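You operate a simulated robot arm through the tools that you are given. There is no shell and no other tool. Be economical: measure what you need, move in short steps, check, and stop when the job is done.

You run a simulated robot arm. Do the job below in one go: nothing can be reset, and whatever is moved stays where it is left.

Task
Set the clock to the blue note's hour, wind it and start it.
Fine: stop it first; wind to FULL; never turn the setting knob while it runs; start it last.

It is judged by the outcome, as a careful person would: the job done as asked, and still so three seconds after it is handed in. It fails if anything else is knocked over, pushed out of place, dropped, spilled or broken.

Robot
A 7-joint arm with a two-finger parallel gripper, fixed in place. Base frame: the origin is at the foot of the arm, x ahead of it, y to its left, z up; the work surface is at about z = 0. Units: cm, degrees, N and s.
With the tool pointing down near the work surface it reaches from about 22 to 58 cm from the base axis. Its first joint turns from -66.0 to 66.0 degrees. Payload 2.5 kg.
The TCP is the grasp point between the finger pads, 2.3 cm short of the fingertips. In the tool frame z runs along the fingers and y along their closing line. Largest opening 9.4 cm; finger width 3.8, thickness 1; the body of the gripper, 5.4 by 9.6 cm, starts 3.9 cm behind the TCP.
Orientation is that of the tool frame in the base frame, as [roll, pitch, yaw] about the fixed x, y, z axes, in that order (R = Rz(yaw) Ry(pitch) Rx(roll)). With the fingers straight down and closing along the base's y, the tool's x points along the base's -x, its y along +y and its z along -z.

Tools
- The arm moves only by the tool move_arm. Its argument "moves" is a list of rows, each a list of 3 entries, a list of its own where there are three numbers: the shift along the tool's x, y, z in units of 20 mm (1.0 is 20 mm), then the turn, a rotation vector about the tool's x, y, z in units of 5 degrees (1.0 is 5 degrees), then the gripper command, from -1 (fully open) to 1 (shut), values between in proportion. In form: [[[tx, ty, tz], [wx, wy, wz], fingers], ...]. A call has 1 to 8 rows; each row shifts and turns the commanded pose from where the row before left it, along the tool's axes as they then stand. A call with a number of a shift or a turn outside -1 to 1 is refused whole. Rows are played at 5 a second. More than 5 cm and 8.6 degrees between two rows, or a gripper value outside its range, and nothing of the call is played. A pose out of reach is approached as far as the arm can. The call stops where the force on the tool passes 80 N (or 10 N more than at its start, if that is more) or the arm is blocked; 0.2 s more then pass. Each finger travels about 10.8 cm/s and halts on what it meets, pressing with about 42 N; the grip force reading is that of the motor and also rises with nothing between the fingers. The clock runs only during rows and for 0.2 s after the last one: add rows that do not move to give the fingers time. The reply holds the time, the measured pose of the TCP, the force on the tool along the base axes, the opening and the grip force, in the units named above and with some noise, with the torque about the TCP (base axes, N m) and any sound that the robot's microphone picked up, and new pictures: "pictures" is both (left out), scene, wrist or none.
- Cameras (640 x 400 px; columns grow to the right, rows downward): "scene" is fixed at [12.31, -40.63, 56.03]; the picture's right is [0.82, -0.57, 0.00], its down [-0.26, -0.36, -0.90] and it looks along [0.51, 0.73, -0.45] (base axes); focal length 326 px, centre (320, 200). "wrist" rides on the gripper at [8.6, 1.6, -7.4] in the tool frame; the picture's right is [-0.18, 0.98, 0.00], its down [-0.58, -0.11, -0.81] and it looks along [-0.79, -0.15, 0.59] (tool axes); focal length 243 px, centre (320, 200). There is no depth. A picture from a camera that has moved, and an enlarged one, comes with that camera's place and axes in the base frame and with its lens.
- enlarge(camera, box): a new picture of the part [left, top, right, bottom] of that camera's present view, enlarged. The clock stands still meanwhile.
- finish_job(): hands the job in; it is judged then, once.

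Go step by step. Nothing tells you positions but the pictures and the camera data: compare them with the known pose of the tool, close in by small moves and look again before you grip or let go. The budget is 120 turns and 200 pictures, counting those below and the enlarged ones. Unless the task says otherwise, let go and move clear before handing in, and close with one line.

The tools are called after ">>>" as name(argument=value, ...) on one line, values as JSON. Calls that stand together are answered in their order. move_arm: Moves the arm, as the interface text tells. Its arguments: {"type":"object","properties":{"moves":{"type":"array"},"pictures":{"type":"string","enum":["both","scene","wrist","none"]}},"required":["moves"]} The other tools are called the same way: enlarge (camera, box) takes an enlarged picture of a part of a camera's view; finish_job () hands the job in.

At the start:

```text
t: 0.0
ee_pos: [36.25, 11.82, 45.03]
tool_rot: [-179.9, 0.0, -179.9]
force: [0.6, -0.4, 0.3]
ft_torque: [-0.01, 0.0, -0.02]
finger_gap: 9.4
finger_force: 0.1
```

scene: 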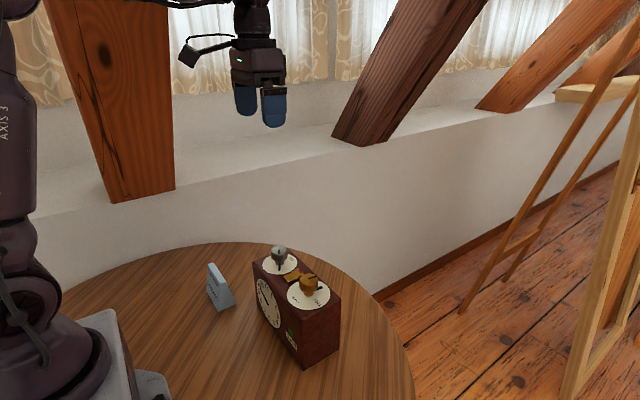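
wrist: 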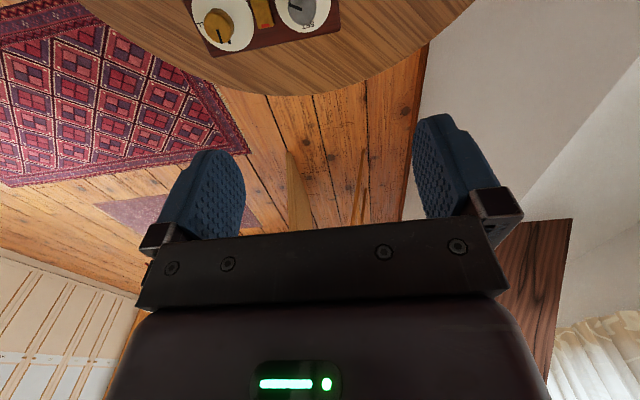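

I see a mantel clock with two dials and knobs on top, and a small bluish note card near it. I look closer first.

>>> enlarge(camera="scene", box=[190, 230, 350, 370])

>>> enlarge(camera="scene", box=[245, 240, 335, 310])

>>> enlarge(camera="wrist", box=[180, 0, 350, 70])

>>> enlarge(camera="scene", box=[245, 270, 305, 360])

```text
2.86 times, centred on (270, 300) of scene
camera zoom: at [12.31, -40.63, 56.03], right [0.82, -0.57, 0.0], down [-0.26, -0.36, -0.9], along [0.51, 0.73, -0.45], focal length 933 px, centre (463, -86)
```

zoom: 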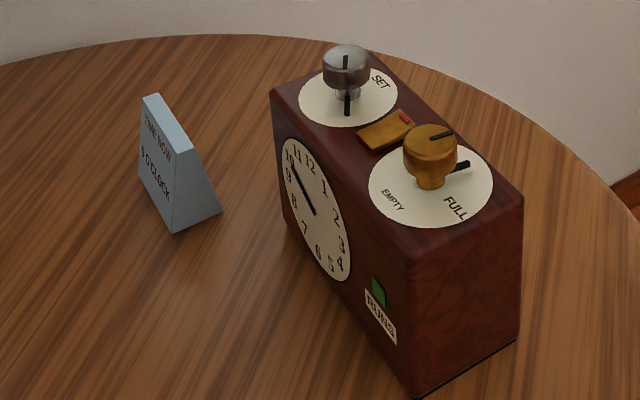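

```text
5.71 times, centred on (290, 275) of scene
camera zoom: at [12.31, -40.63, 56.03], right [0.82, -0.57, 0.0], down [-0.26, -0.36, -0.9], along [0.51, 0.73, -0.45], focal length 1866 px, centre (491, -229)
```

zoom: 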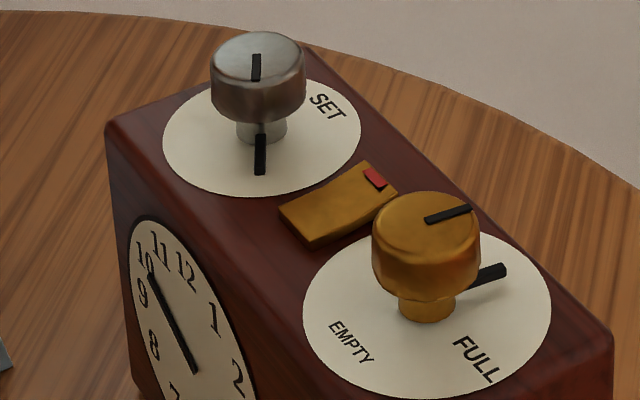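

```text
3.76 times, centred on (265, 35) of wrist
camera zoom: at [27.64, 13.4, 52.46], right [0.18, 0.98, 0.0], down [0.58, -0.11, 0.81], along [0.79, -0.15, -0.59], focal length 913 px, centre (527, 821)
```

zoom: 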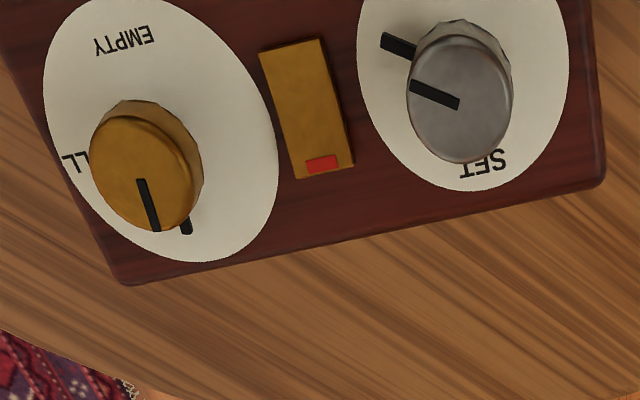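

```text
4.44 times, centred on (275, 315) of scene
camera zoom: at [12.31, -40.63, 56.03], right [0.82, -0.57, 0.0], down [-0.26, -0.36, -0.9], along [0.51, 0.73, -0.45], focal length 1451 px, centre (520, -311)
```

zoom: 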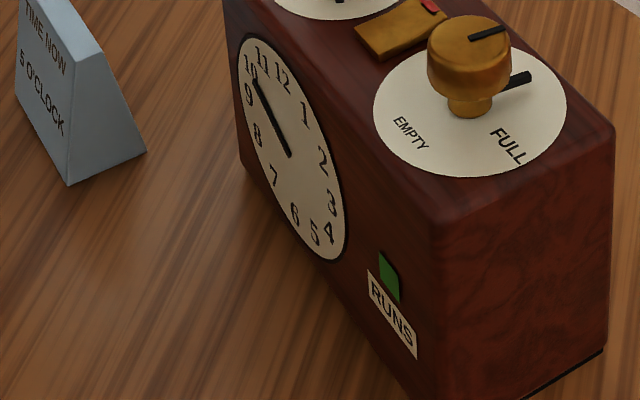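

The note seems to read "TIME NOW 5 O'CLOCK"; the hand is at 10 and the flag says RUNS. I zoom in to be sure.

>>> enlarge(camera="scene", box=[200, 255, 240, 315])

>>> enlarge(camera="scene", box=[275, 260, 335, 300])

```text
6.67 times, centred on (220, 285) of scene
camera zoom: at [12.31, -40.63, 56.03], right [0.82, -0.57, 0.0], down [-0.26, -0.36, -0.9], along [0.51, 0.73, -0.45], focal length 2177 px, centre (987, -367)
```

zoom: 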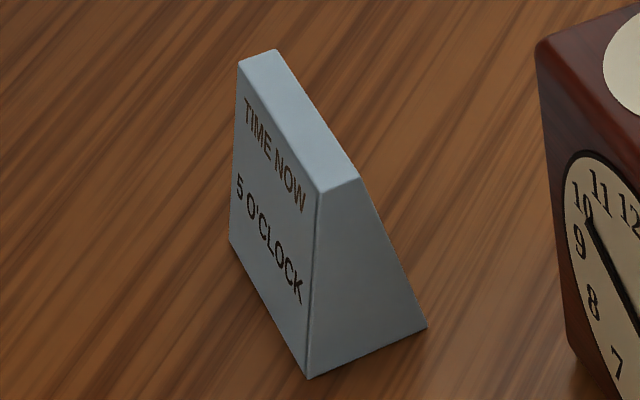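

```text
10.00 times, centred on (305, 280) of scene
camera zoom: at [12.31, -40.63, 56.03], right [0.82, -0.57, 0.0], down [-0.26, -0.36, -0.9], along [0.51, 0.73, -0.45], focal length 3265 px, centre (470, -600)
```

zoom: 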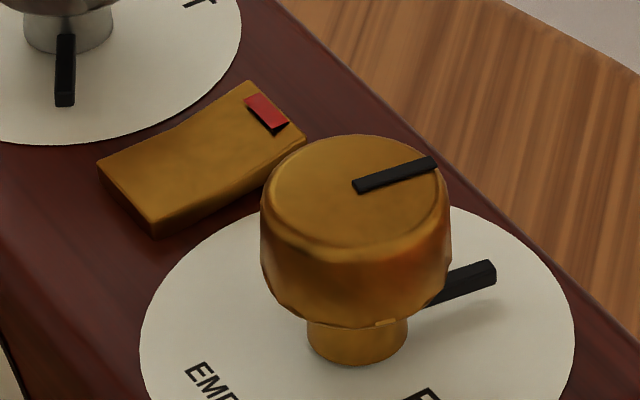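

The note says 5 o'clock. By triangulation: gold winding knob ≈ (37.2,-1.6,16.7), silver set knob ≈ (37,9.4,16.5), rocker between them. I move down above the clock for a better look.

>>> move_arm(moves=[[[0.2, -0.49, 1], [0, 0, 0], -1], [[0.2, -0.49, 1], [0, 0, 0], -1], [[0.2, -0.49, 1], [0, 0, 0], -1], [[0.2, -0.49, 1], [0, 0, 0], -1], [[0.2, -0.49, 1], [0, 0, 0], -1], [[0.2, -0.49, 1], [0, 0, 0], -1], [[0.2, -0.49, 1], [0, 0, 0], -1], [[0.2, -0.49, 1], [0, 0, 0], -1]])

```text
t: 1.8
ee_pos: [33.05, 3.85, 29.38]
tool_rot: [-180.0, 0.0, 180.0]
force: [-0.8, -0.3, 0.4]
ft_torque: [-0.03, -0.04, -0.01]
finger_gap: 9.4
finger_force: 0.1
camera wrist: at [24.42, 5.44, 36.66], right [0.18, 0.98, 0.0], down [0.58, -0.11, 0.81], along [0.79, -0.15, -0.59], focal length 243 px, centre (320, 200)
```

scene: 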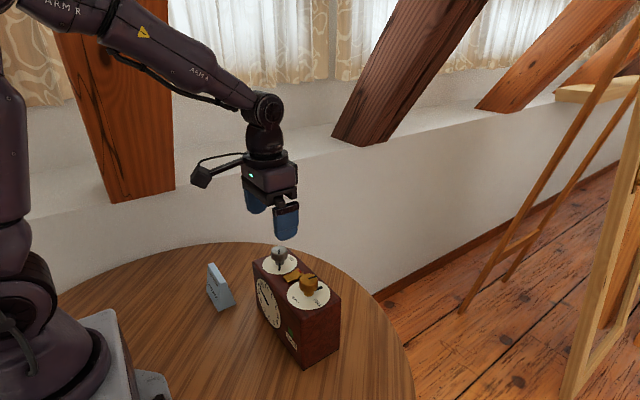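
wrist: 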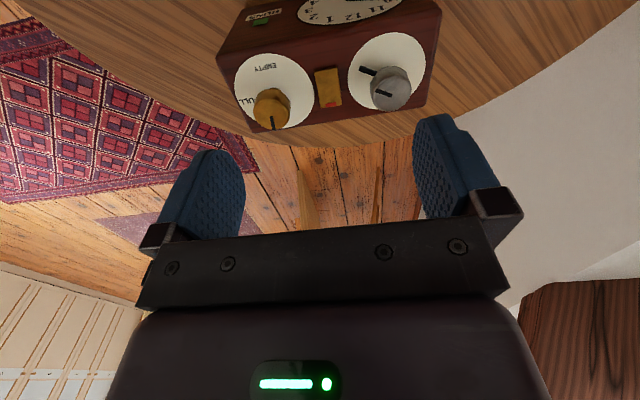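

Good view of the clock top; zooming in.

>>> enlarge(camera="wrist", box=[215, 0, 445, 140])

>>> enlarge(camera="wrist", box=[300, 55, 360, 115])

```text
2.78 times, centred on (330, 70) of wrist
camera zoom: at [24.42, 5.44, 36.66], right [0.18, 0.98, 0.0], down [0.58, -0.11, 0.81], along [0.79, -0.15, -0.59], focal length 675 px, centre (292, 562)
```

zoom: 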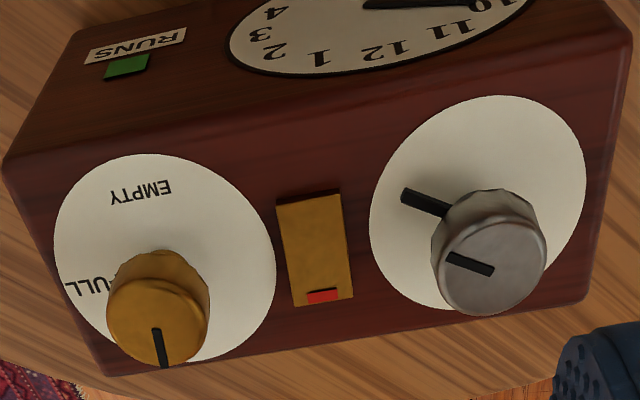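

```text
6.67 times, centred on (330, 85) of wrist
camera zoom: at [24.42, 5.44, 36.66], right [0.18, 0.98, 0.0], down [0.58, -0.11, 0.81], along [0.79, -0.15, -0.59], focal length 1618 px, centre (253, 967)
```

zoom: 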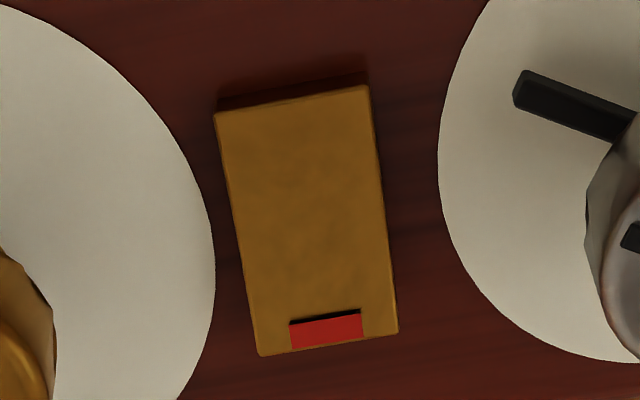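

I zoom on the rocker from both cameras to judge which end is up.

>>> enlarge(camera="scene", box=[280, 265, 310, 287])

```text
16.00 times, centred on (295, 276) of scene
camera zoom: at [12.31, -40.63, 56.03], right [0.82, -0.57, 0.0], down [-0.26, -0.36, -0.9], along [0.51, 0.73, -0.45], focal length 5224 px, centre (720, -1016)
```

zoom: 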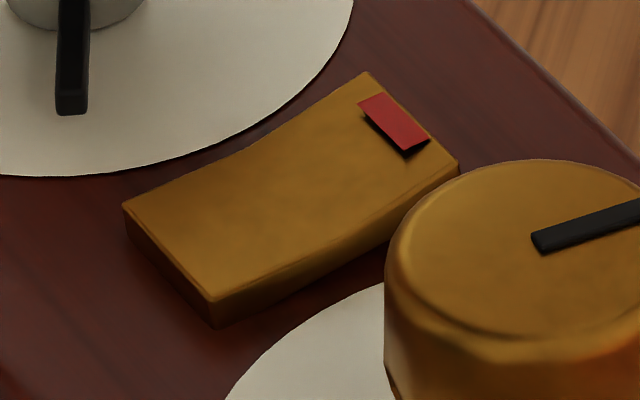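

The rocker is V-shaped, with its near half flush and the red (far) end raised at about (38.7,4.0,14.1). So pressing the red end should stop the clock. I close the fingers and go above that end.

>>> move_arm(moves=[[[-0.78, 0.02, 1], [0, 0, 0], 1], [[-0.78, 0.02, 1], [0, 0, 0], 1], [[-0.78, 0.02, 1], [0, 0, 0], 1], [[-0.78, 0.02, 1], [0, 0, 0], 1], [[0, 0, 1], [0, 0, 0], 1], [[0, 0, 0.8], [0, 0, 0], 1], [[0, 0, 0], [0, 0, 0], 1]])

>>> enlarge(camera="scene", box=[240, 220, 350, 310])

```text
t: 3.4
ee_pos: [39.21, 4.07, 17.41]
tool_rot: [-180.0, 0.0, 180.0]
force: [-0.4, 1.0, 0.6]
ft_torque: [-0.02, 0.0, 0.0]
finger_gap: 0.0
finger_force: 41.6
camera wrist: at [30.58, 5.71, 24.76], right [0.18, 0.98, 0.0], down [0.58, -0.11, 0.81], along [0.79, -0.15, -0.59], focal length 243 px, centre (320, 200)
```

scene: 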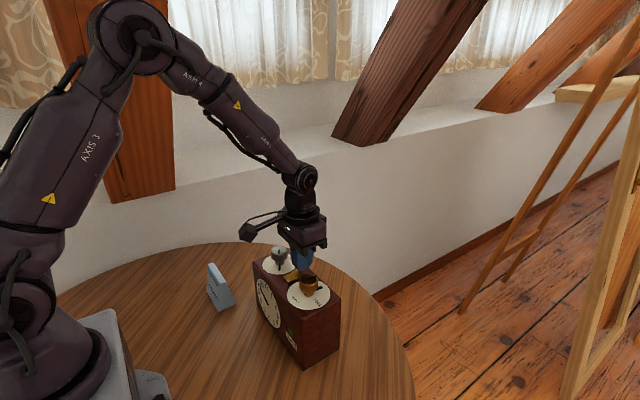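
wrist: 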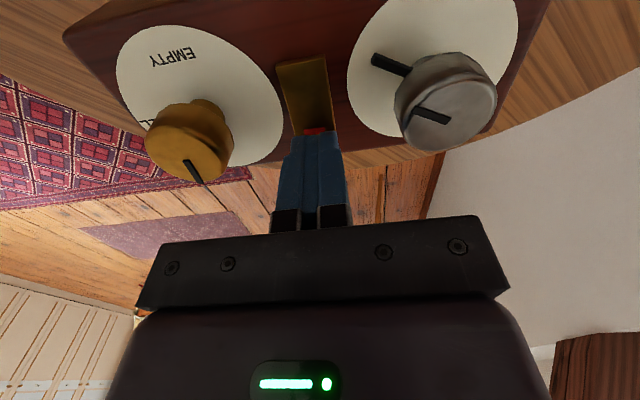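

```text
4.44 times, centred on (295, 265) of scene
camera zoom: at [12.31, -40.63, 56.03], right [0.82, -0.57, 0.0], down [-0.26, -0.36, -0.9], along [0.51, 0.73, -0.45], focal length 1451 px, centre (431, -89)
```

zoom: 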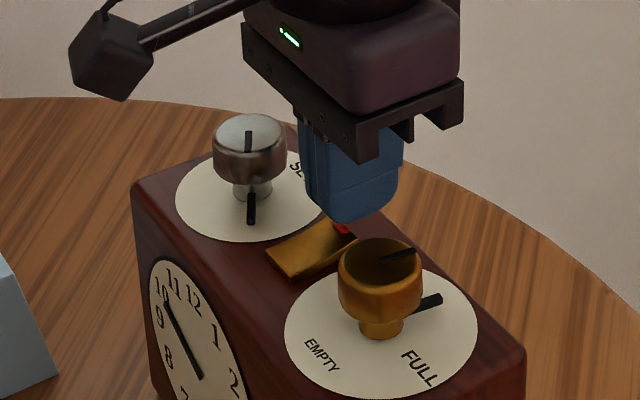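

The fingertips are over the red end. I press down in small steps.

>>> move_arm(moves=[[[0, 0, 0.2], [0, 0, 0], 1], [[0, 0, 0.1], [0, 0, 0], 1], [[0, 0, 0.1], [0, 0, 0], 1], [[0, 0, 0.1], [0, 0, 0], 1], [[0, 0, 0.1], [0, 0, 0], 1]], pictures="none")

>>> enlarge(camera="scene", box=[240, 240, 350, 360])

```text
t: 4.6
ee_pos: [39.47, 4.19, 16.48]
tool_rot: [-180.0, 0.3, 179.9]
force: [-9.2, -4.3, 44.9]
ft_torque: [-0.09, 1.09, 0.08]
finger_gap: 0.0
finger_force: 41.8
```

```text
3.33 times, centred on (295, 300) of scene
camera zoom: at [12.29, -40.64, 56.03], right [0.82, -0.57, 0.0], down [-0.25, -0.36, -0.9], along [0.51, 0.73, -0.45], focal length 1088 px, centre (403, -133)
```

zoom: 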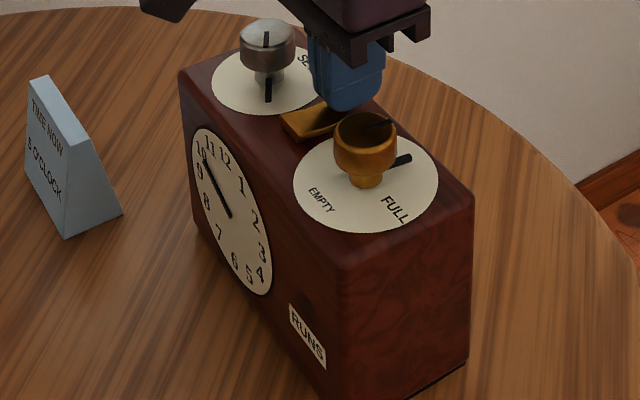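

The green flag is gone, so the clock has stopped. Next I lift and move above the set knob at (37.06, 9.5), opening the fingers to 6 cm.

>>> move_arm(moves=[[[0, 0, -1], [0, 0, 0], 1], [[0, 0, -1], [0, 0, 0], 1], [[0, 0, -1], [0, 0, 0], 1], [[0.36, 0.9, 0], [0, 0, 0], -0.28], [[0.36, 0.9, 0], [0, 0, 0], -0.28], [[0.36, 0.9, 0], [0, 0, 0], -0.28], [[0, 0, 0], [0, 0, 0], -0.28]])

>>> enlarge(camera="scene", box=[240, 220, 350, 360])

>>> enlarge(camera="wrist", box=[100, 0, 500, 220])

```text
t: 6.2
ee_pos: [37.1, 9.46, 22.39]
tool_rot: [180.0, 0.0, -180.0]
force: [-0.9, 0.5, -0.8]
ft_torque: [0.01, 0.0, 0.0]
finger_gap: 6.04
finger_force: 0.2
camera wrist: at [28.45, 10.98, 29.84], right [0.18, 0.98, 0.0], down [0.58, -0.11, 0.81], along [0.79, -0.15, -0.59], focal length 243 px, centre (320, 200)
```

scene: 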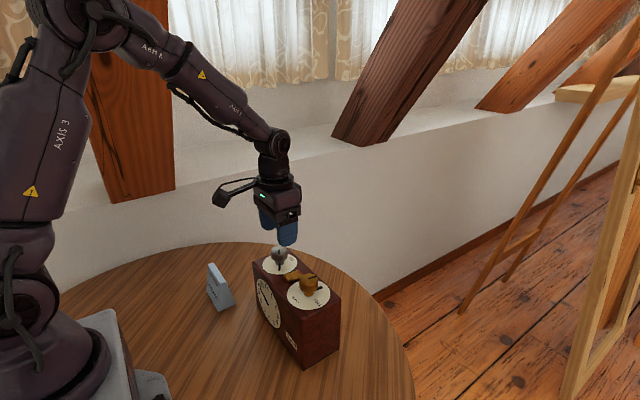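
wrist: 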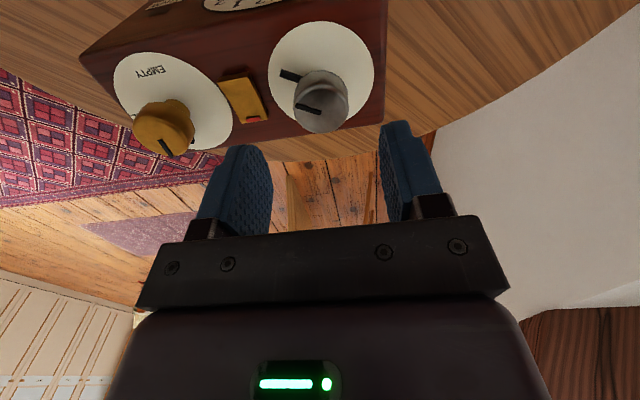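

```text
2.86 times, centred on (295, 290) of scene
camera zoom: at [12.31, -40.63, 56.03], right [0.82, -0.57, 0.0], down [-0.26, -0.36, -0.9], along [0.51, 0.73, -0.45], focal length 933 px, centre (391, -57)
```

zoom: 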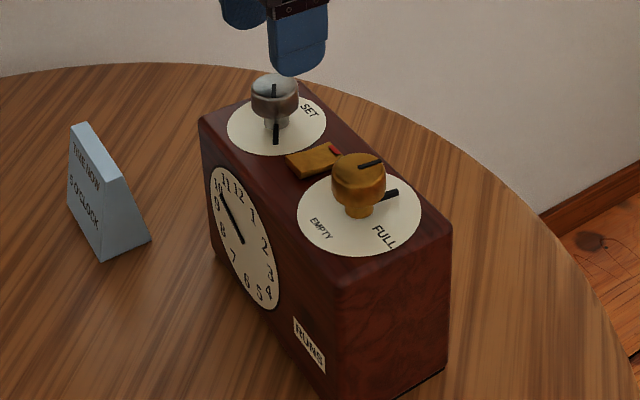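

```text
1.60 times, centred on (300, 110) of wrist
camera zoom: at [28.45, 10.98, 29.84], right [0.18, 0.98, 0.0], down [0.58, -0.11, 0.81], along [0.79, -0.15, -0.59], focal length 388 px, centre (352, 344)
```

zoom: 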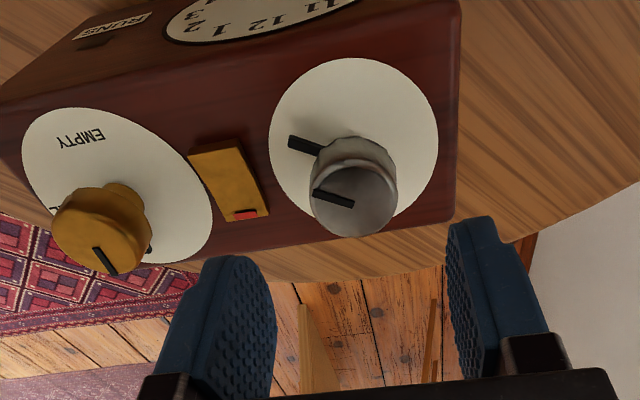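

The knob is centred at (37.1, 9.4). I descend around it.

>>> move_arm(moves=[[[0, 0, 0.9], [0, 0, 0], -0.28], [[0, 0, 0.9], [0, 0, 0], -0.28], [[0, 0, 0.5], [0, 0, 0], -0.28], [[0, 0, 0.4], [0, 0, 0], -0.28]])

>>> enlarge(camera="scene", box=[240, 220, 350, 310])

```text
t: 7.2
ee_pos: [37.15, 9.41, 16.86]
tool_rot: [-179.9, 0.0, 180.0]
force: [0.9, -0.2, -0.3]
ft_torque: [-0.01, 0.0, 0.0]
finger_gap: 6.01
finger_force: 0.1
camera wrist: at [28.47, 10.95, 24.24], right [0.18, 0.98, 0.0], down [0.58, -0.11, 0.81], along [0.79, -0.15, -0.59], focal length 243 px, centre (320, 200)
```

scene: 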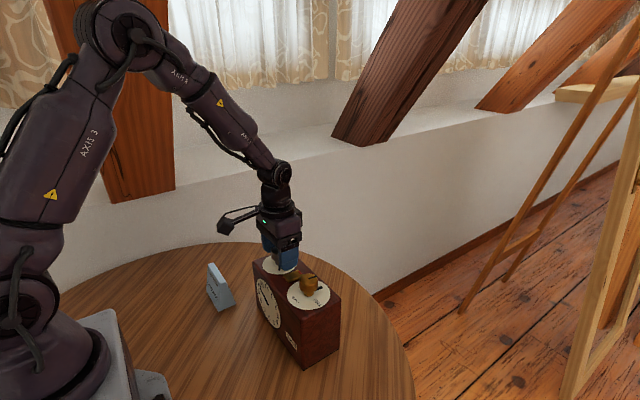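
wrist: 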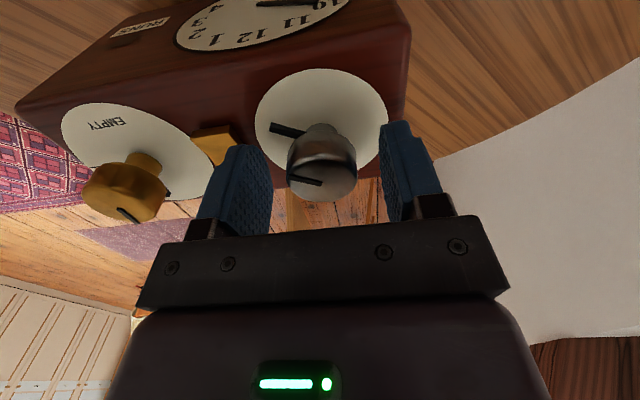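

```text
4.44 times, centred on (295, 265) of scene
camera zoom: at [12.31, -40.63, 56.03], right [0.82, -0.57, 0.0], down [-0.26, -0.36, -0.9], along [0.51, 0.73, -0.45], focal length 1451 px, centre (431, -89)
```

zoom: 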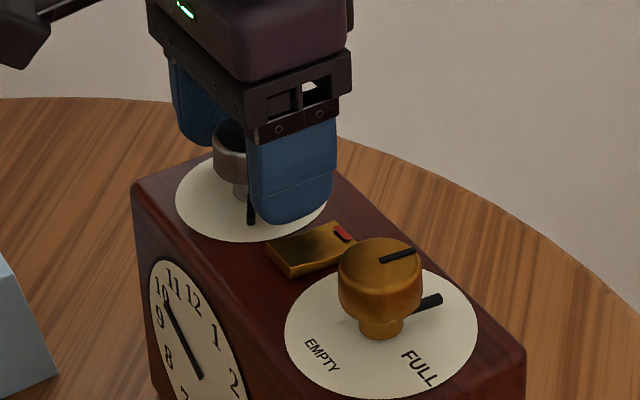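

Fingers straddle the knob. I close and check for side force.

>>> move_arm(moves=[[[0, 0, 0], [0, 0, 0], 0.2], [[0, 0, 0], [0, 0, 0], 1], [[0, 0, 0], [0, 0, 0], 1]], pictures="none")

```text
t: 8.0
ee_pos: [37.11, 9.48, 16.83]
tool_rot: [179.8, 0.0, -179.9]
force: [-1.2, 8.4, 0.5]
ft_torque: [0.21, -0.29, 0.01]
finger_gap: 3.34
finger_force: 42.5
```

Gripped at 3.34 cm. I centre slightly and make a 20° test turn.

>>> move_arm(moves=[[[0, 0.04, 0], [0, 0, 0], 1], [[0, 0, 0], [0, 0, 1], 1], [[0, 0, 0], [0, 0, 1], 1], [[0, 0, 0], [0, 0, 1], 1], [[0, 0, 0], [0, 0, 1], 1], [[0, 0, 0], [0, 0, 0], 1]])

>>> enlarge(camera="scene", box=[240, 240, 340, 360])

```text
t: 9.4
ee_pos: [37.16, 9.43, 16.9]
tool_rot: [-179.9, -0.2, 159.7]
force: [0.0, -3.2, 0.6]
ft_torque: [-0.07, -0.18, 0.01]
finger_gap: 3.34
finger_force: 42.0
camera wrist: at [29.58, 13.92, 24.28], right [0.51, 0.86, 0.0], down [0.51, -0.3, 0.81], along [0.69, -0.41, -0.59], focal length 243 px, centre (320, 200)
```

scene: 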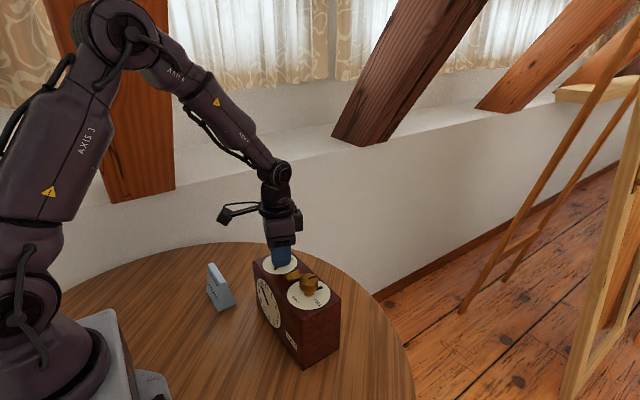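
wrist: 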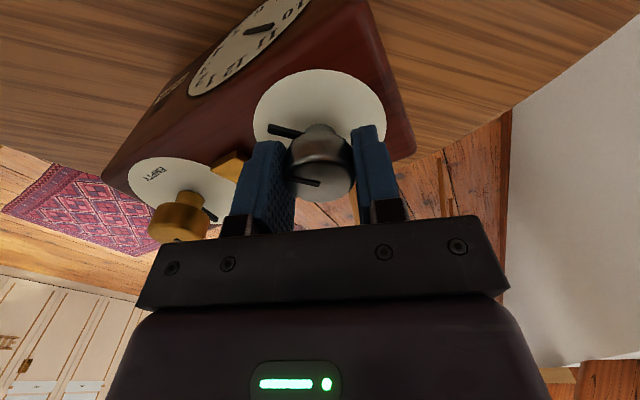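

```text
3.33 times, centred on (290, 300) of scene
camera zoom: at [12.31, -40.63, 56.03], right [0.82, -0.57, 0.0], down [-0.26, -0.36, -0.9], along [0.51, 0.73, -0.45], focal length 1088 px, centre (420, -133)
```

zoom: 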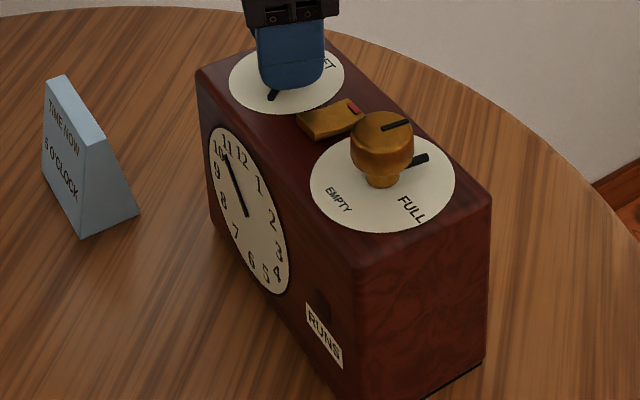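

The hand moved forward with the clockwise turn, about 1:1 (10 → ~10.7). I need about 190° more clockwise to reach 5.

>>> move_arm(moves=[[[0, 0, 0], [0, 0, 1], 1], [[0, 0, 0], [0, 0, 1], 1], [[0, 0, 0], [0, 0, 1], 1], [[0, 0, 0], [0, 0, 1], 1], [[0, 0, 0], [0, 0, 1], 1], [[0, 0, 0], [0, 0, 1], 1], [[0, 0, 0], [0, 0, 1], 1], [[0, 0, 0], [0, 0, 1], 1]], pictures="none")

>>> enlarge(camera="scene", box=[240, 240, 340, 360])

```text
t: 11.2
ee_pos: [37.15, 9.49, 16.96]
tool_rot: [179.9, -0.1, 119.9]
force: [-4.2, -2.8, 9.1]
ft_torque: [-0.36, 0.22, 0.34]
finger_gap: 3.36
finger_force: 42.0
```

```text
3.33 times, centred on (290, 300) of scene
camera zoom: at [12.3, -40.64, 56.03], right [0.82, -0.57, 0.0], down [-0.26, -0.36, -0.9], along [0.51, 0.73, -0.45], focal length 1088 px, centre (420, -133)
```

zoom: 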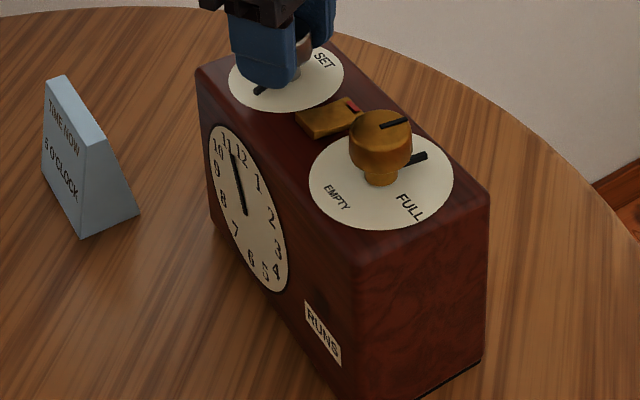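

The hand lags (about 11.3) and there is some torque. I look from the wrist camera.

>>> move_arm(moves=[[[0, 0, 0], [0, 0, 0], 1]])

>>> enlarge(camera="wrist", box=[150, 40, 470, 240])

>>> enlarge(camera="scene", box=[245, 220, 315, 290])

```text
t: 11.6
ee_pos: [37.22, 9.58, 16.72]
tool_rot: [180.0, 0.0, 119.8]
force: [-5.3, -2.8, 14.6]
ft_torque: [-0.48, 0.22, 0.18]
finger_gap: 3.34
finger_force: 42.2
camera wrist: at [34.26, 17.82, 24.27], right [0.94, 0.33, 0.0], down [0.19, -0.56, 0.81], along [0.27, -0.76, -0.59], focal length 243 px, centre (320, 200)
```

scene: 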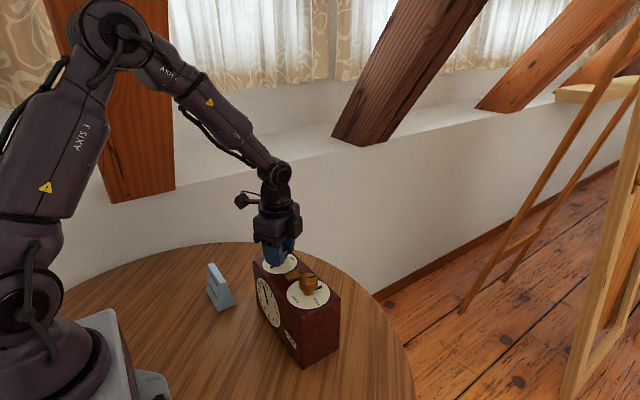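
wrist: 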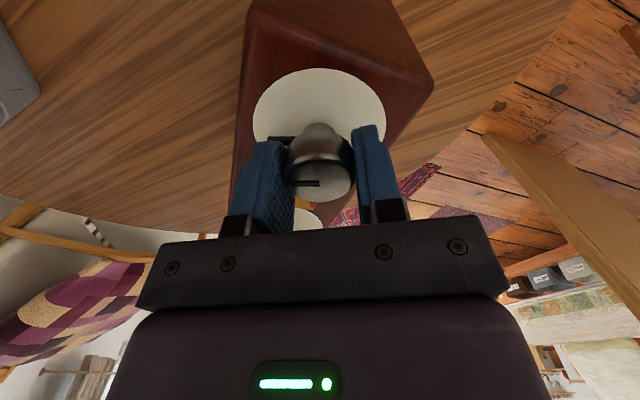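

```text
2.00 times, centred on (310, 140) of wrist
camera zoom: at [34.26, 17.82, 24.27], right [0.94, 0.33, 0.0], down [0.19, -0.56, 0.81], along [0.27, -0.76, -0.59], focal length 485 px, centre (340, 320)
```

zoom: 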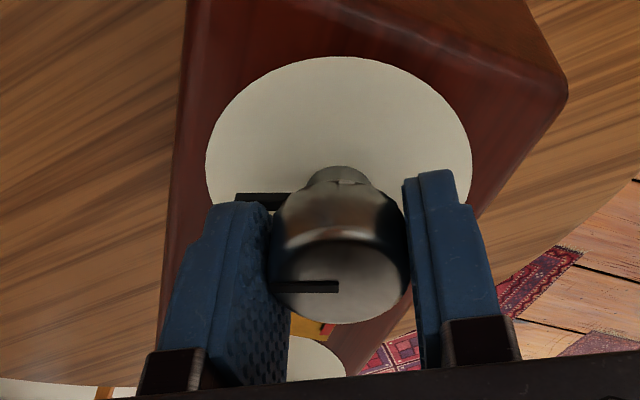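

```text
5.71 times, centred on (280, 255) of scene
camera zoom: at [12.3, -40.64, 56.03], right [0.82, -0.57, 0.0], down [-0.26, -0.36, -0.9], along [0.51, 0.73, -0.45], focal length 1866 px, centre (549, -114)
```

zoom: 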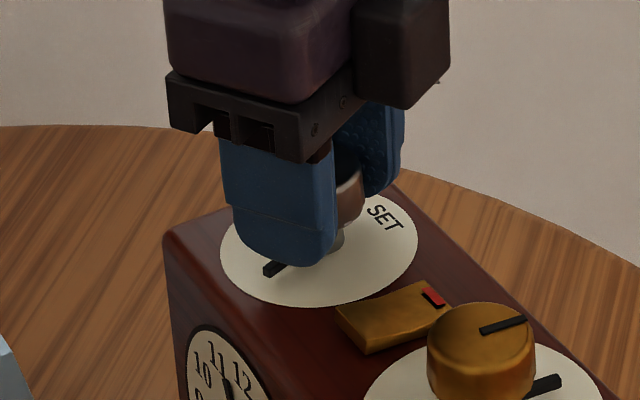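

The finger tip seems to be riding on the pointer and slipping. I'll let go, lift slightly, turn back so that the pointer lies between the fingers, and regrip lower.

>>> move_arm(moves=[[[0, 0, 0], [0, 0, 0], -0.06], [[0, 0, -0.2], [0, 0, 0], -0.06], [[0, 0, 0], [0, 0, -1], -0.06], [[0, 0, 0], [0, 0, -1], -0.06], [[0, 0, 0], [0, 0, -1], -0.06], [[0, 0, 0], [0, 0, -1], -0.06], [[0, 0, 0], [0, 0, -1], -0.06], [[0, 0, 0], [0, 0, -1], -0.06]], pictures="none")

>>> move_arm(moves=[[[0, 0, 0], [0, 0, -1], -0.06], [[0, 0, 0], [0, 0, -1], -0.06], [[0, 0, 0], [0, 0, -1], -0.06], [[0, 0, 0], [0, 0, -1], -0.06], [[0, 0, 0], [0, 0, -1], -0.06], [[0, 0, 0], [0, 0, -1], -0.06], [[0, 0, 0], [0, 0, -1], -0.06], [[0, 0, 0], [0, 0, -1], -0.06]])

>>> enlarge(camera="wrist", box=[150, 40, 470, 240])

>>> enlarge(camera="scene", box=[240, 240, 340, 360])

```text
t: 13.4
ee_pos: [37.14, 9.65, 17.31]
tool_rot: [180.0, 0.1, 150.2]
force: [-0.3, -0.2, -0.6]
ft_torque: [-0.03, -0.01, -0.01]
finger_gap: 4.98
finger_force: 0.1
```

```text
t: 15.2
ee_pos: [37.16, 9.64, 17.17]
tool_rot: [-179.9, 0.1, -169.9]
force: [0.1, 0.2, 0.4]
ft_torque: [0.0, 0.0, 0.0]
finger_gap: 5.01
finger_force: 0.1
camera wrist: at [28.36, 9.64, 24.59], right [0.01, 1.0, 0.0], down [0.59, -0.01, 0.81], along [0.81, -0.01, -0.59], focal length 243 px, centre (320, 200)
```

scene: 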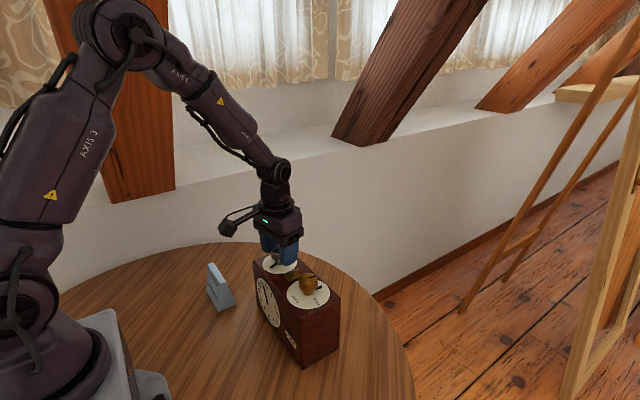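
wrist: 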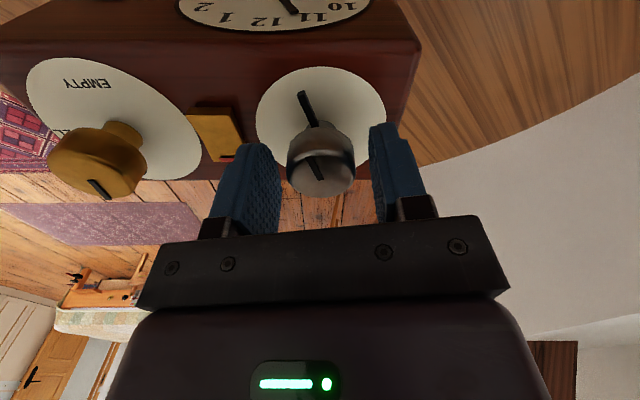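

```text
2.00 times, centred on (310, 140) of wrist
camera zoom: at [28.36, 9.64, 24.59], right [0.01, 1.0, 0.0], down [0.59, -0.01, 0.81], along [0.81, -0.01, -0.59], focal length 485 px, centre (340, 320)
```

zoom: 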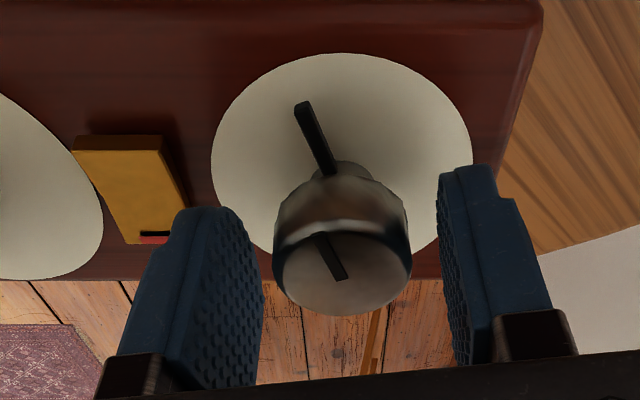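

```text
3.33 times, centred on (290, 300) of scene
camera zoom: at [12.31, -40.63, 56.03], right [0.82, -0.57, 0.0], down [-0.26, -0.36, -0.9], along [0.51, 0.73, -0.45], focal length 1088 px, centre (420, -133)
```

zoom: 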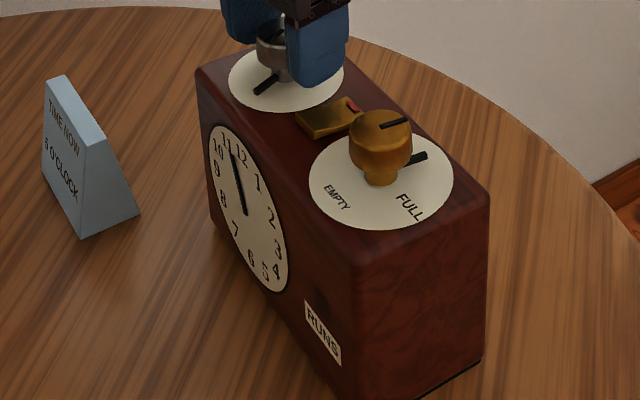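

The pointer now lies between the fingers. I turn 15° more back, lower and regrip.

>>> move_arm(moves=[[[0, 0, 0], [0, 0, -1], -0.06], [[0, 0, 0], [0, 0, -1], -0.06], [[0, 0, 0], [0, 0, -1], -0.06], [[0, 0, 0.25], [0, 0, 0], -0.06], [[0, 0, 0.2], [0, 0, 0], -0.06], [[0, 0, 0], [0, 0, 0], 1], [[0, 0, 0], [0, 0, 0], 1]])

>>> enlarge(camera="wrist", box=[150, 40, 470, 240])

```text
t: 16.8
ee_pos: [37.16, 9.74, 16.4]
tool_rot: [179.8, -0.1, -154.8]
force: [-6.1, 9.8, 6.1]
ft_torque: [-0.33, 0.07, 0.1]
finger_gap: 3.35
finger_force: 41.7
camera wrist: at [28.6, 7.4, 23.76], right [-0.25, 0.97, 0.0], down [0.57, 0.15, 0.81], along [0.78, 0.2, -0.59], focal length 243 px, centre (320, 200)
```

scene: 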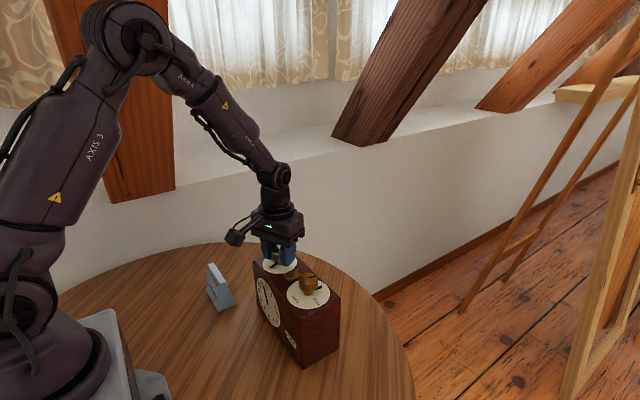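
wrist: 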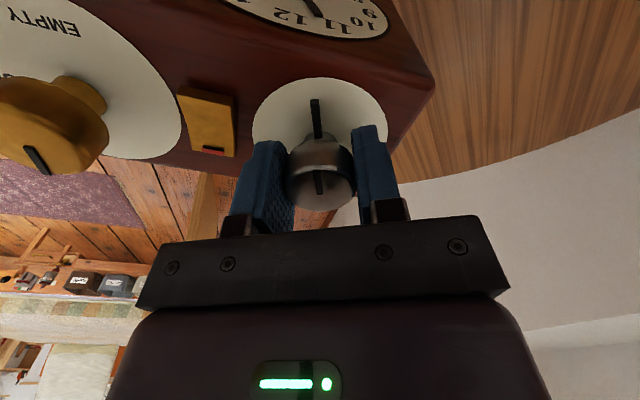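

```text
2.00 times, centred on (310, 140) of wrist
camera zoom: at [28.6, 7.4, 23.76], right [-0.25, 0.97, 0.0], down [0.57, 0.15, 0.81], along [0.78, 0.2, -0.59], focal length 485 px, centre (340, 320)
```

zoom: 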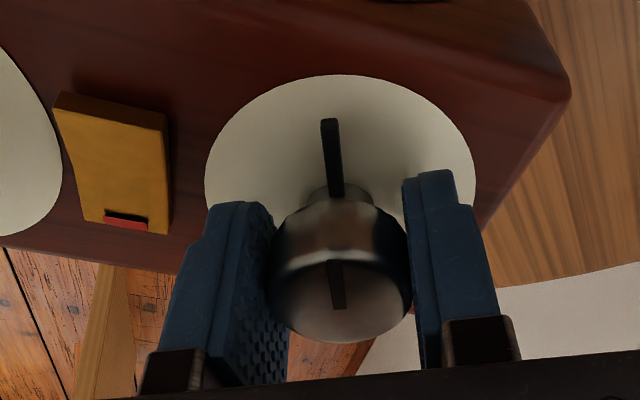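

Good grip with the pointer clear. I centre out the side force and turn clockwise.

>>> move_arm(moves=[[[0, 0.045, 0], [0, 0, 0], 1], [[0, 0, 0], [0, 0, 1], 1], [[0, 0, 0], [0, 0, 1], 1], [[0, 0, 0], [0, 0, 1], 1], [[0, 0, 0], [0, 0, 1], 1], [[0, 0, 0], [0, 0, 1], 1], [[0, 0, 0], [0, 0, 1], 1], [[0, 0, 0], [0, 0, 0], 1]])

>>> enlarge(camera="wrist", box=[150, 0, 470, 240])

>>> enlarge(camera="scene", box=[240, 240, 340, 360])

```text
t: 18.6
ee_pos: [37.08, 9.82, 16.38]
tool_rot: [-180.0, 0.1, 175.0]
force: [1.9, -0.9, 0.5]
ft_torque: [-0.38, -0.28, 0.54]
finger_gap: 3.34
finger_force: 42.1
camera wrist: at [28.58, 12.1, 23.72], right [0.27, 0.96, 0.0], down [0.57, -0.16, 0.81], along [0.78, -0.22, -0.59], focal length 243 px, centre (320, 200)
```

scene: 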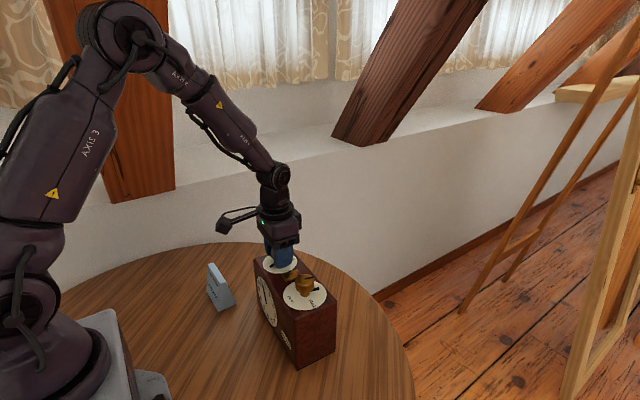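
wrist: 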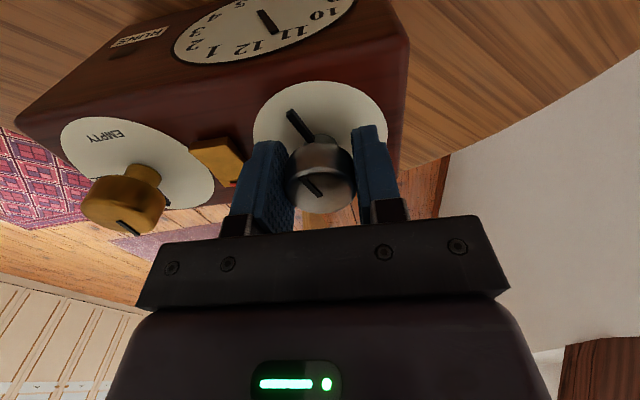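

```text
1.67 times, centred on (310, 120) of wrist
camera zoom: at [28.58, 12.1, 23.72], right [0.27, 0.96, 0.0], down [0.57, -0.16, 0.81], along [0.78, -0.22, -0.59], focal length 404 px, centre (337, 333)
```

zoom: 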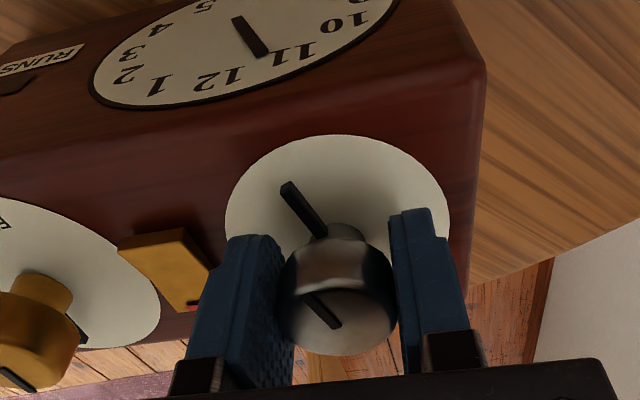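

```text
3.33 times, centred on (290, 300) of scene
camera zoom: at [12.31, -40.63, 56.03], right [0.82, -0.57, 0.0], down [-0.26, -0.36, -0.9], along [0.51, 0.73, -0.45], focal length 1088 px, centre (420, -133)
```

zoom: 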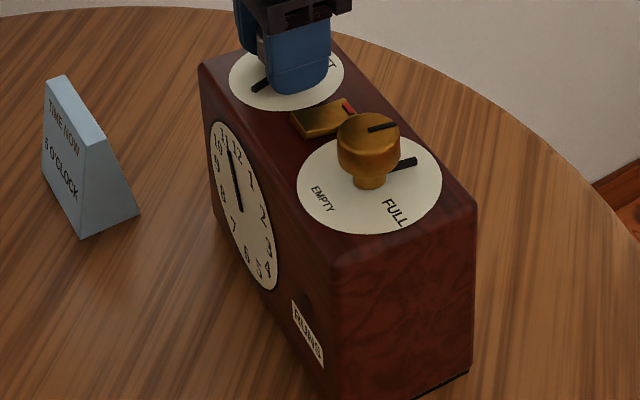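

The hand stops at about 11: the knob has a clockwise end stop and the clock body turned a few degrees. So the way to 5 is counter-clockwise, about 180°. I turn back.

>>> move_arm(moves=[[[0, 0, 0], [0, 0, -1], 1], [[0, 0, 0], [0, 0, -1], 1], [[0, 0, 0], [0, 0, -1], 1], [[0, 0, 0], [0, 0, -1], 1], [[0, 0, 0], [0, 0, -1], 1], [[0, 0, 0], [0, 0, -1], 1], [[0, 0, 0], [0, 0, -1], 1], [[0, 0, 0], [0, 0, -1], 1]])

>>> enlarge(camera="scene", box=[240, 240, 340, 360])

```text
t: 20.4
ee_pos: [37.22, 9.67, 16.27]
tool_rot: [-180.0, -0.1, -145.0]
force: [-4.8, -4.8, -0.5]
ft_torque: [0.11, 0.03, 0.01]
finger_gap: 3.38
finger_force: 42.4
camera wrist: at [29.11, 6.01, 23.75], right [-0.41, 0.91, 0.0], down [0.54, 0.25, 0.81], along [0.73, 0.33, -0.59], focal length 243 px, centre (320, 200)
```

scene: 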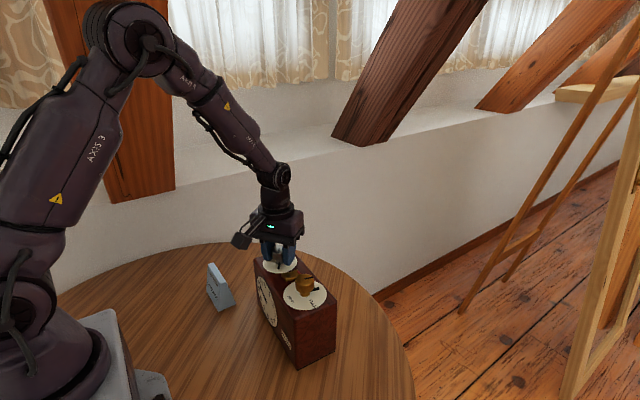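
wrist: 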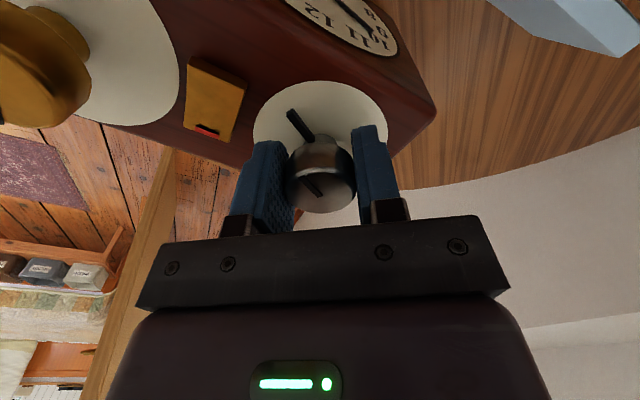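

```text
3.33 times, centred on (290, 300) of scene
camera zoom: at [12.31, -40.63, 56.03], right [0.82, -0.57, 0.0], down [-0.26, -0.36, -0.9], along [0.51, 0.73, -0.45], focal length 1088 px, centre (420, -133)
```

zoom: 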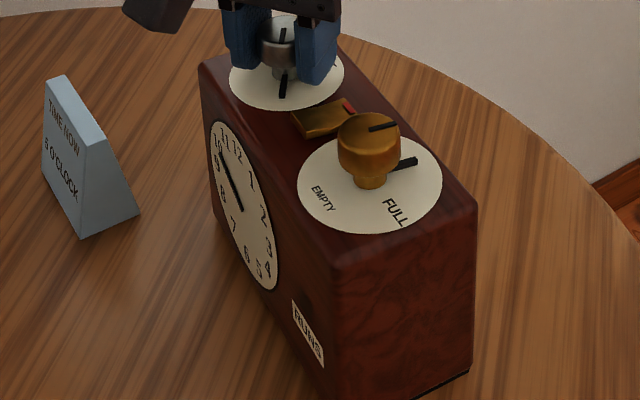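

The hand goes back freely (now ~10). I continue counter-clockwise.

>>> move_arm(moves=[[[0, 0, 0], [0, 0, -1], 1], [[0, 0, 0], [0, 0, -1], 1], [[0, 0, 0], [0, 0, -1], 1], [[0, 0, 0], [0, 0, -1], 1], [[0, 0, 0], [0, 0, -1], 1], [[0, 0, 0], [0, 0, -1], 1], [[0, 0, 0], [0, 0, -1], 1], [[0, 0, 0], [0, 0, -1], 1]], pictures="none")

>>> enlarge(camera="scene", box=[240, 240, 340, 360])

```text
t: 22.2
ee_pos: [37.2, 9.55, 16.34]
tool_rot: [-180.0, 0.0, -104.9]
force: [1.5, -6.1, 0.6]
ft_torque: [0.33, 0.22, -0.03]
finger_gap: 3.34
finger_force: 42.5
```

```text
3.33 times, centred on (290, 300) of scene
camera zoom: at [12.31, -40.63, 56.03], right [0.82, -0.57, 0.0], down [-0.26, -0.36, -0.9], along [0.51, 0.73, -0.45], focal length 1088 px, centre (420, -133)
```

zoom: 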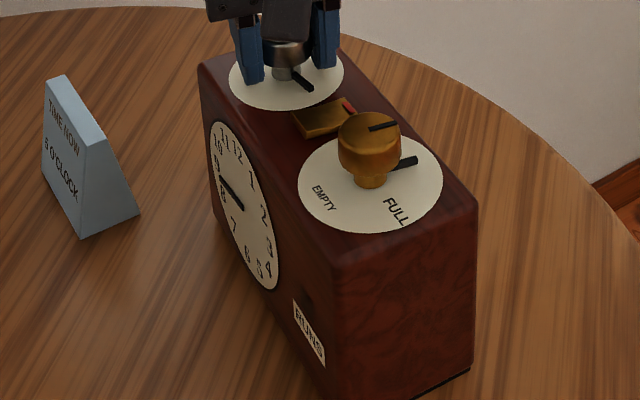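

Working well (about 8.7). I continue.

>>> move_arm(moves=[[[0, 0, 0], [0, 0, -1], 1], [[0, 0, 0], [0, 0, -1], 1], [[0, 0, 0], [0, 0, -1], 1], [[0, 0, 0], [0, 0, -1], 1], [[0, 0, 0], [0, 0, -1], 1], [[0, 0, 0], [0, 0, -1], 1], [[0, 0, 0], [0, 0, -1], 1], [[0, 0, 0], [0, 0, -1], 1]], pictures="scene")

>>> enlarge(camera="scene", box=[240, 240, 340, 360])

```text
t: 24.0
ee_pos: [37.29, 9.82, 16.47]
tool_rot: [-180.0, 0.1, -64.9]
force: [-4.8, 2.9, 2.9]
ft_torque: [0.62, 0.34, 0.0]
finger_gap: 3.34
finger_force: 42.5
```

scene: 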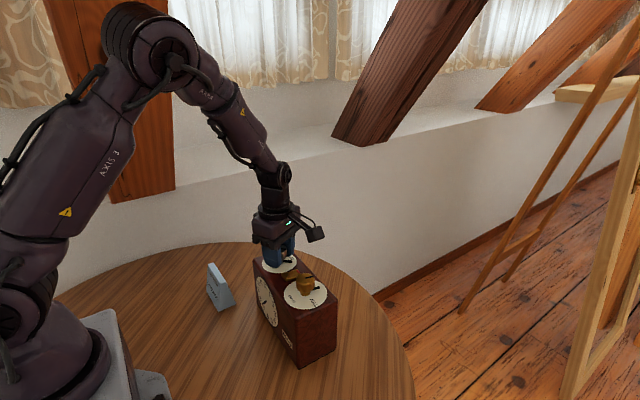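

```text
3.33 times, centred on (290, 300) of scene
camera zoom: at [12.31, -40.63, 56.03], right [0.82, -0.57, 0.0], down [-0.26, -0.36, -0.9], along [0.51, 0.73, -0.45], focal length 1088 px, centre (420, -133)
```

zoom: 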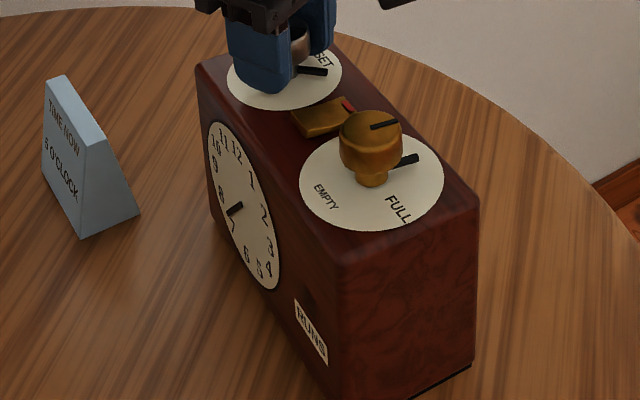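

Hand is about 7.2. I continue another 40°.

>>> move_arm(moves=[[[0, 0, 0], [0, 0, -1], 1], [[0, 0, 0], [0, 0, -1], 1], [[0, 0, 0], [0, 0, -1], 1], [[0, 0, 0], [0, 0, -1], 1], [[0, 0, 0], [0, 0, -1], 1], [[0, 0, 0], [0, 0, -1], 1], [[0, 0, 0], [0, 0, -1], 1], [[0, 0, 0], [0, 0, -1], 1]], pictures="none")

>>> enlarge(camera="scene", box=[240, 240, 340, 360])

```text
t: 25.8
ee_pos: [37.17, 9.78, 16.32]
tool_rot: [-179.9, 0.1, -24.8]
force: [4.1, 11.4, 0.7]
ft_torque: [0.68, 0.07, 0.01]
finger_gap: 3.33
finger_force: 42.1
```

```text
3.33 times, centred on (290, 300) of scene
camera zoom: at [12.31, -40.63, 56.03], right [0.82, -0.57, 0.0], down [-0.26, -0.36, -0.9], along [0.51, 0.73, -0.45], focal length 1088 px, centre (420, -133)
```

zoom: 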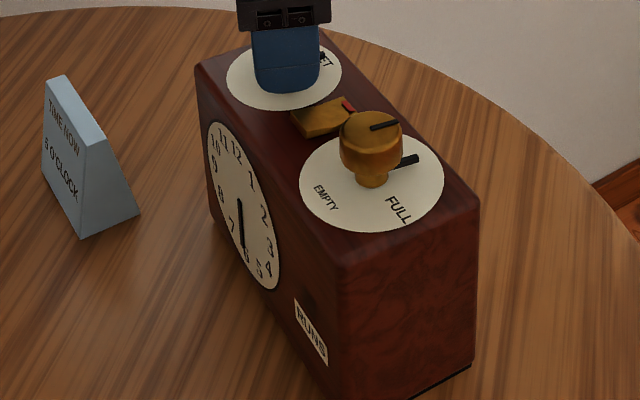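

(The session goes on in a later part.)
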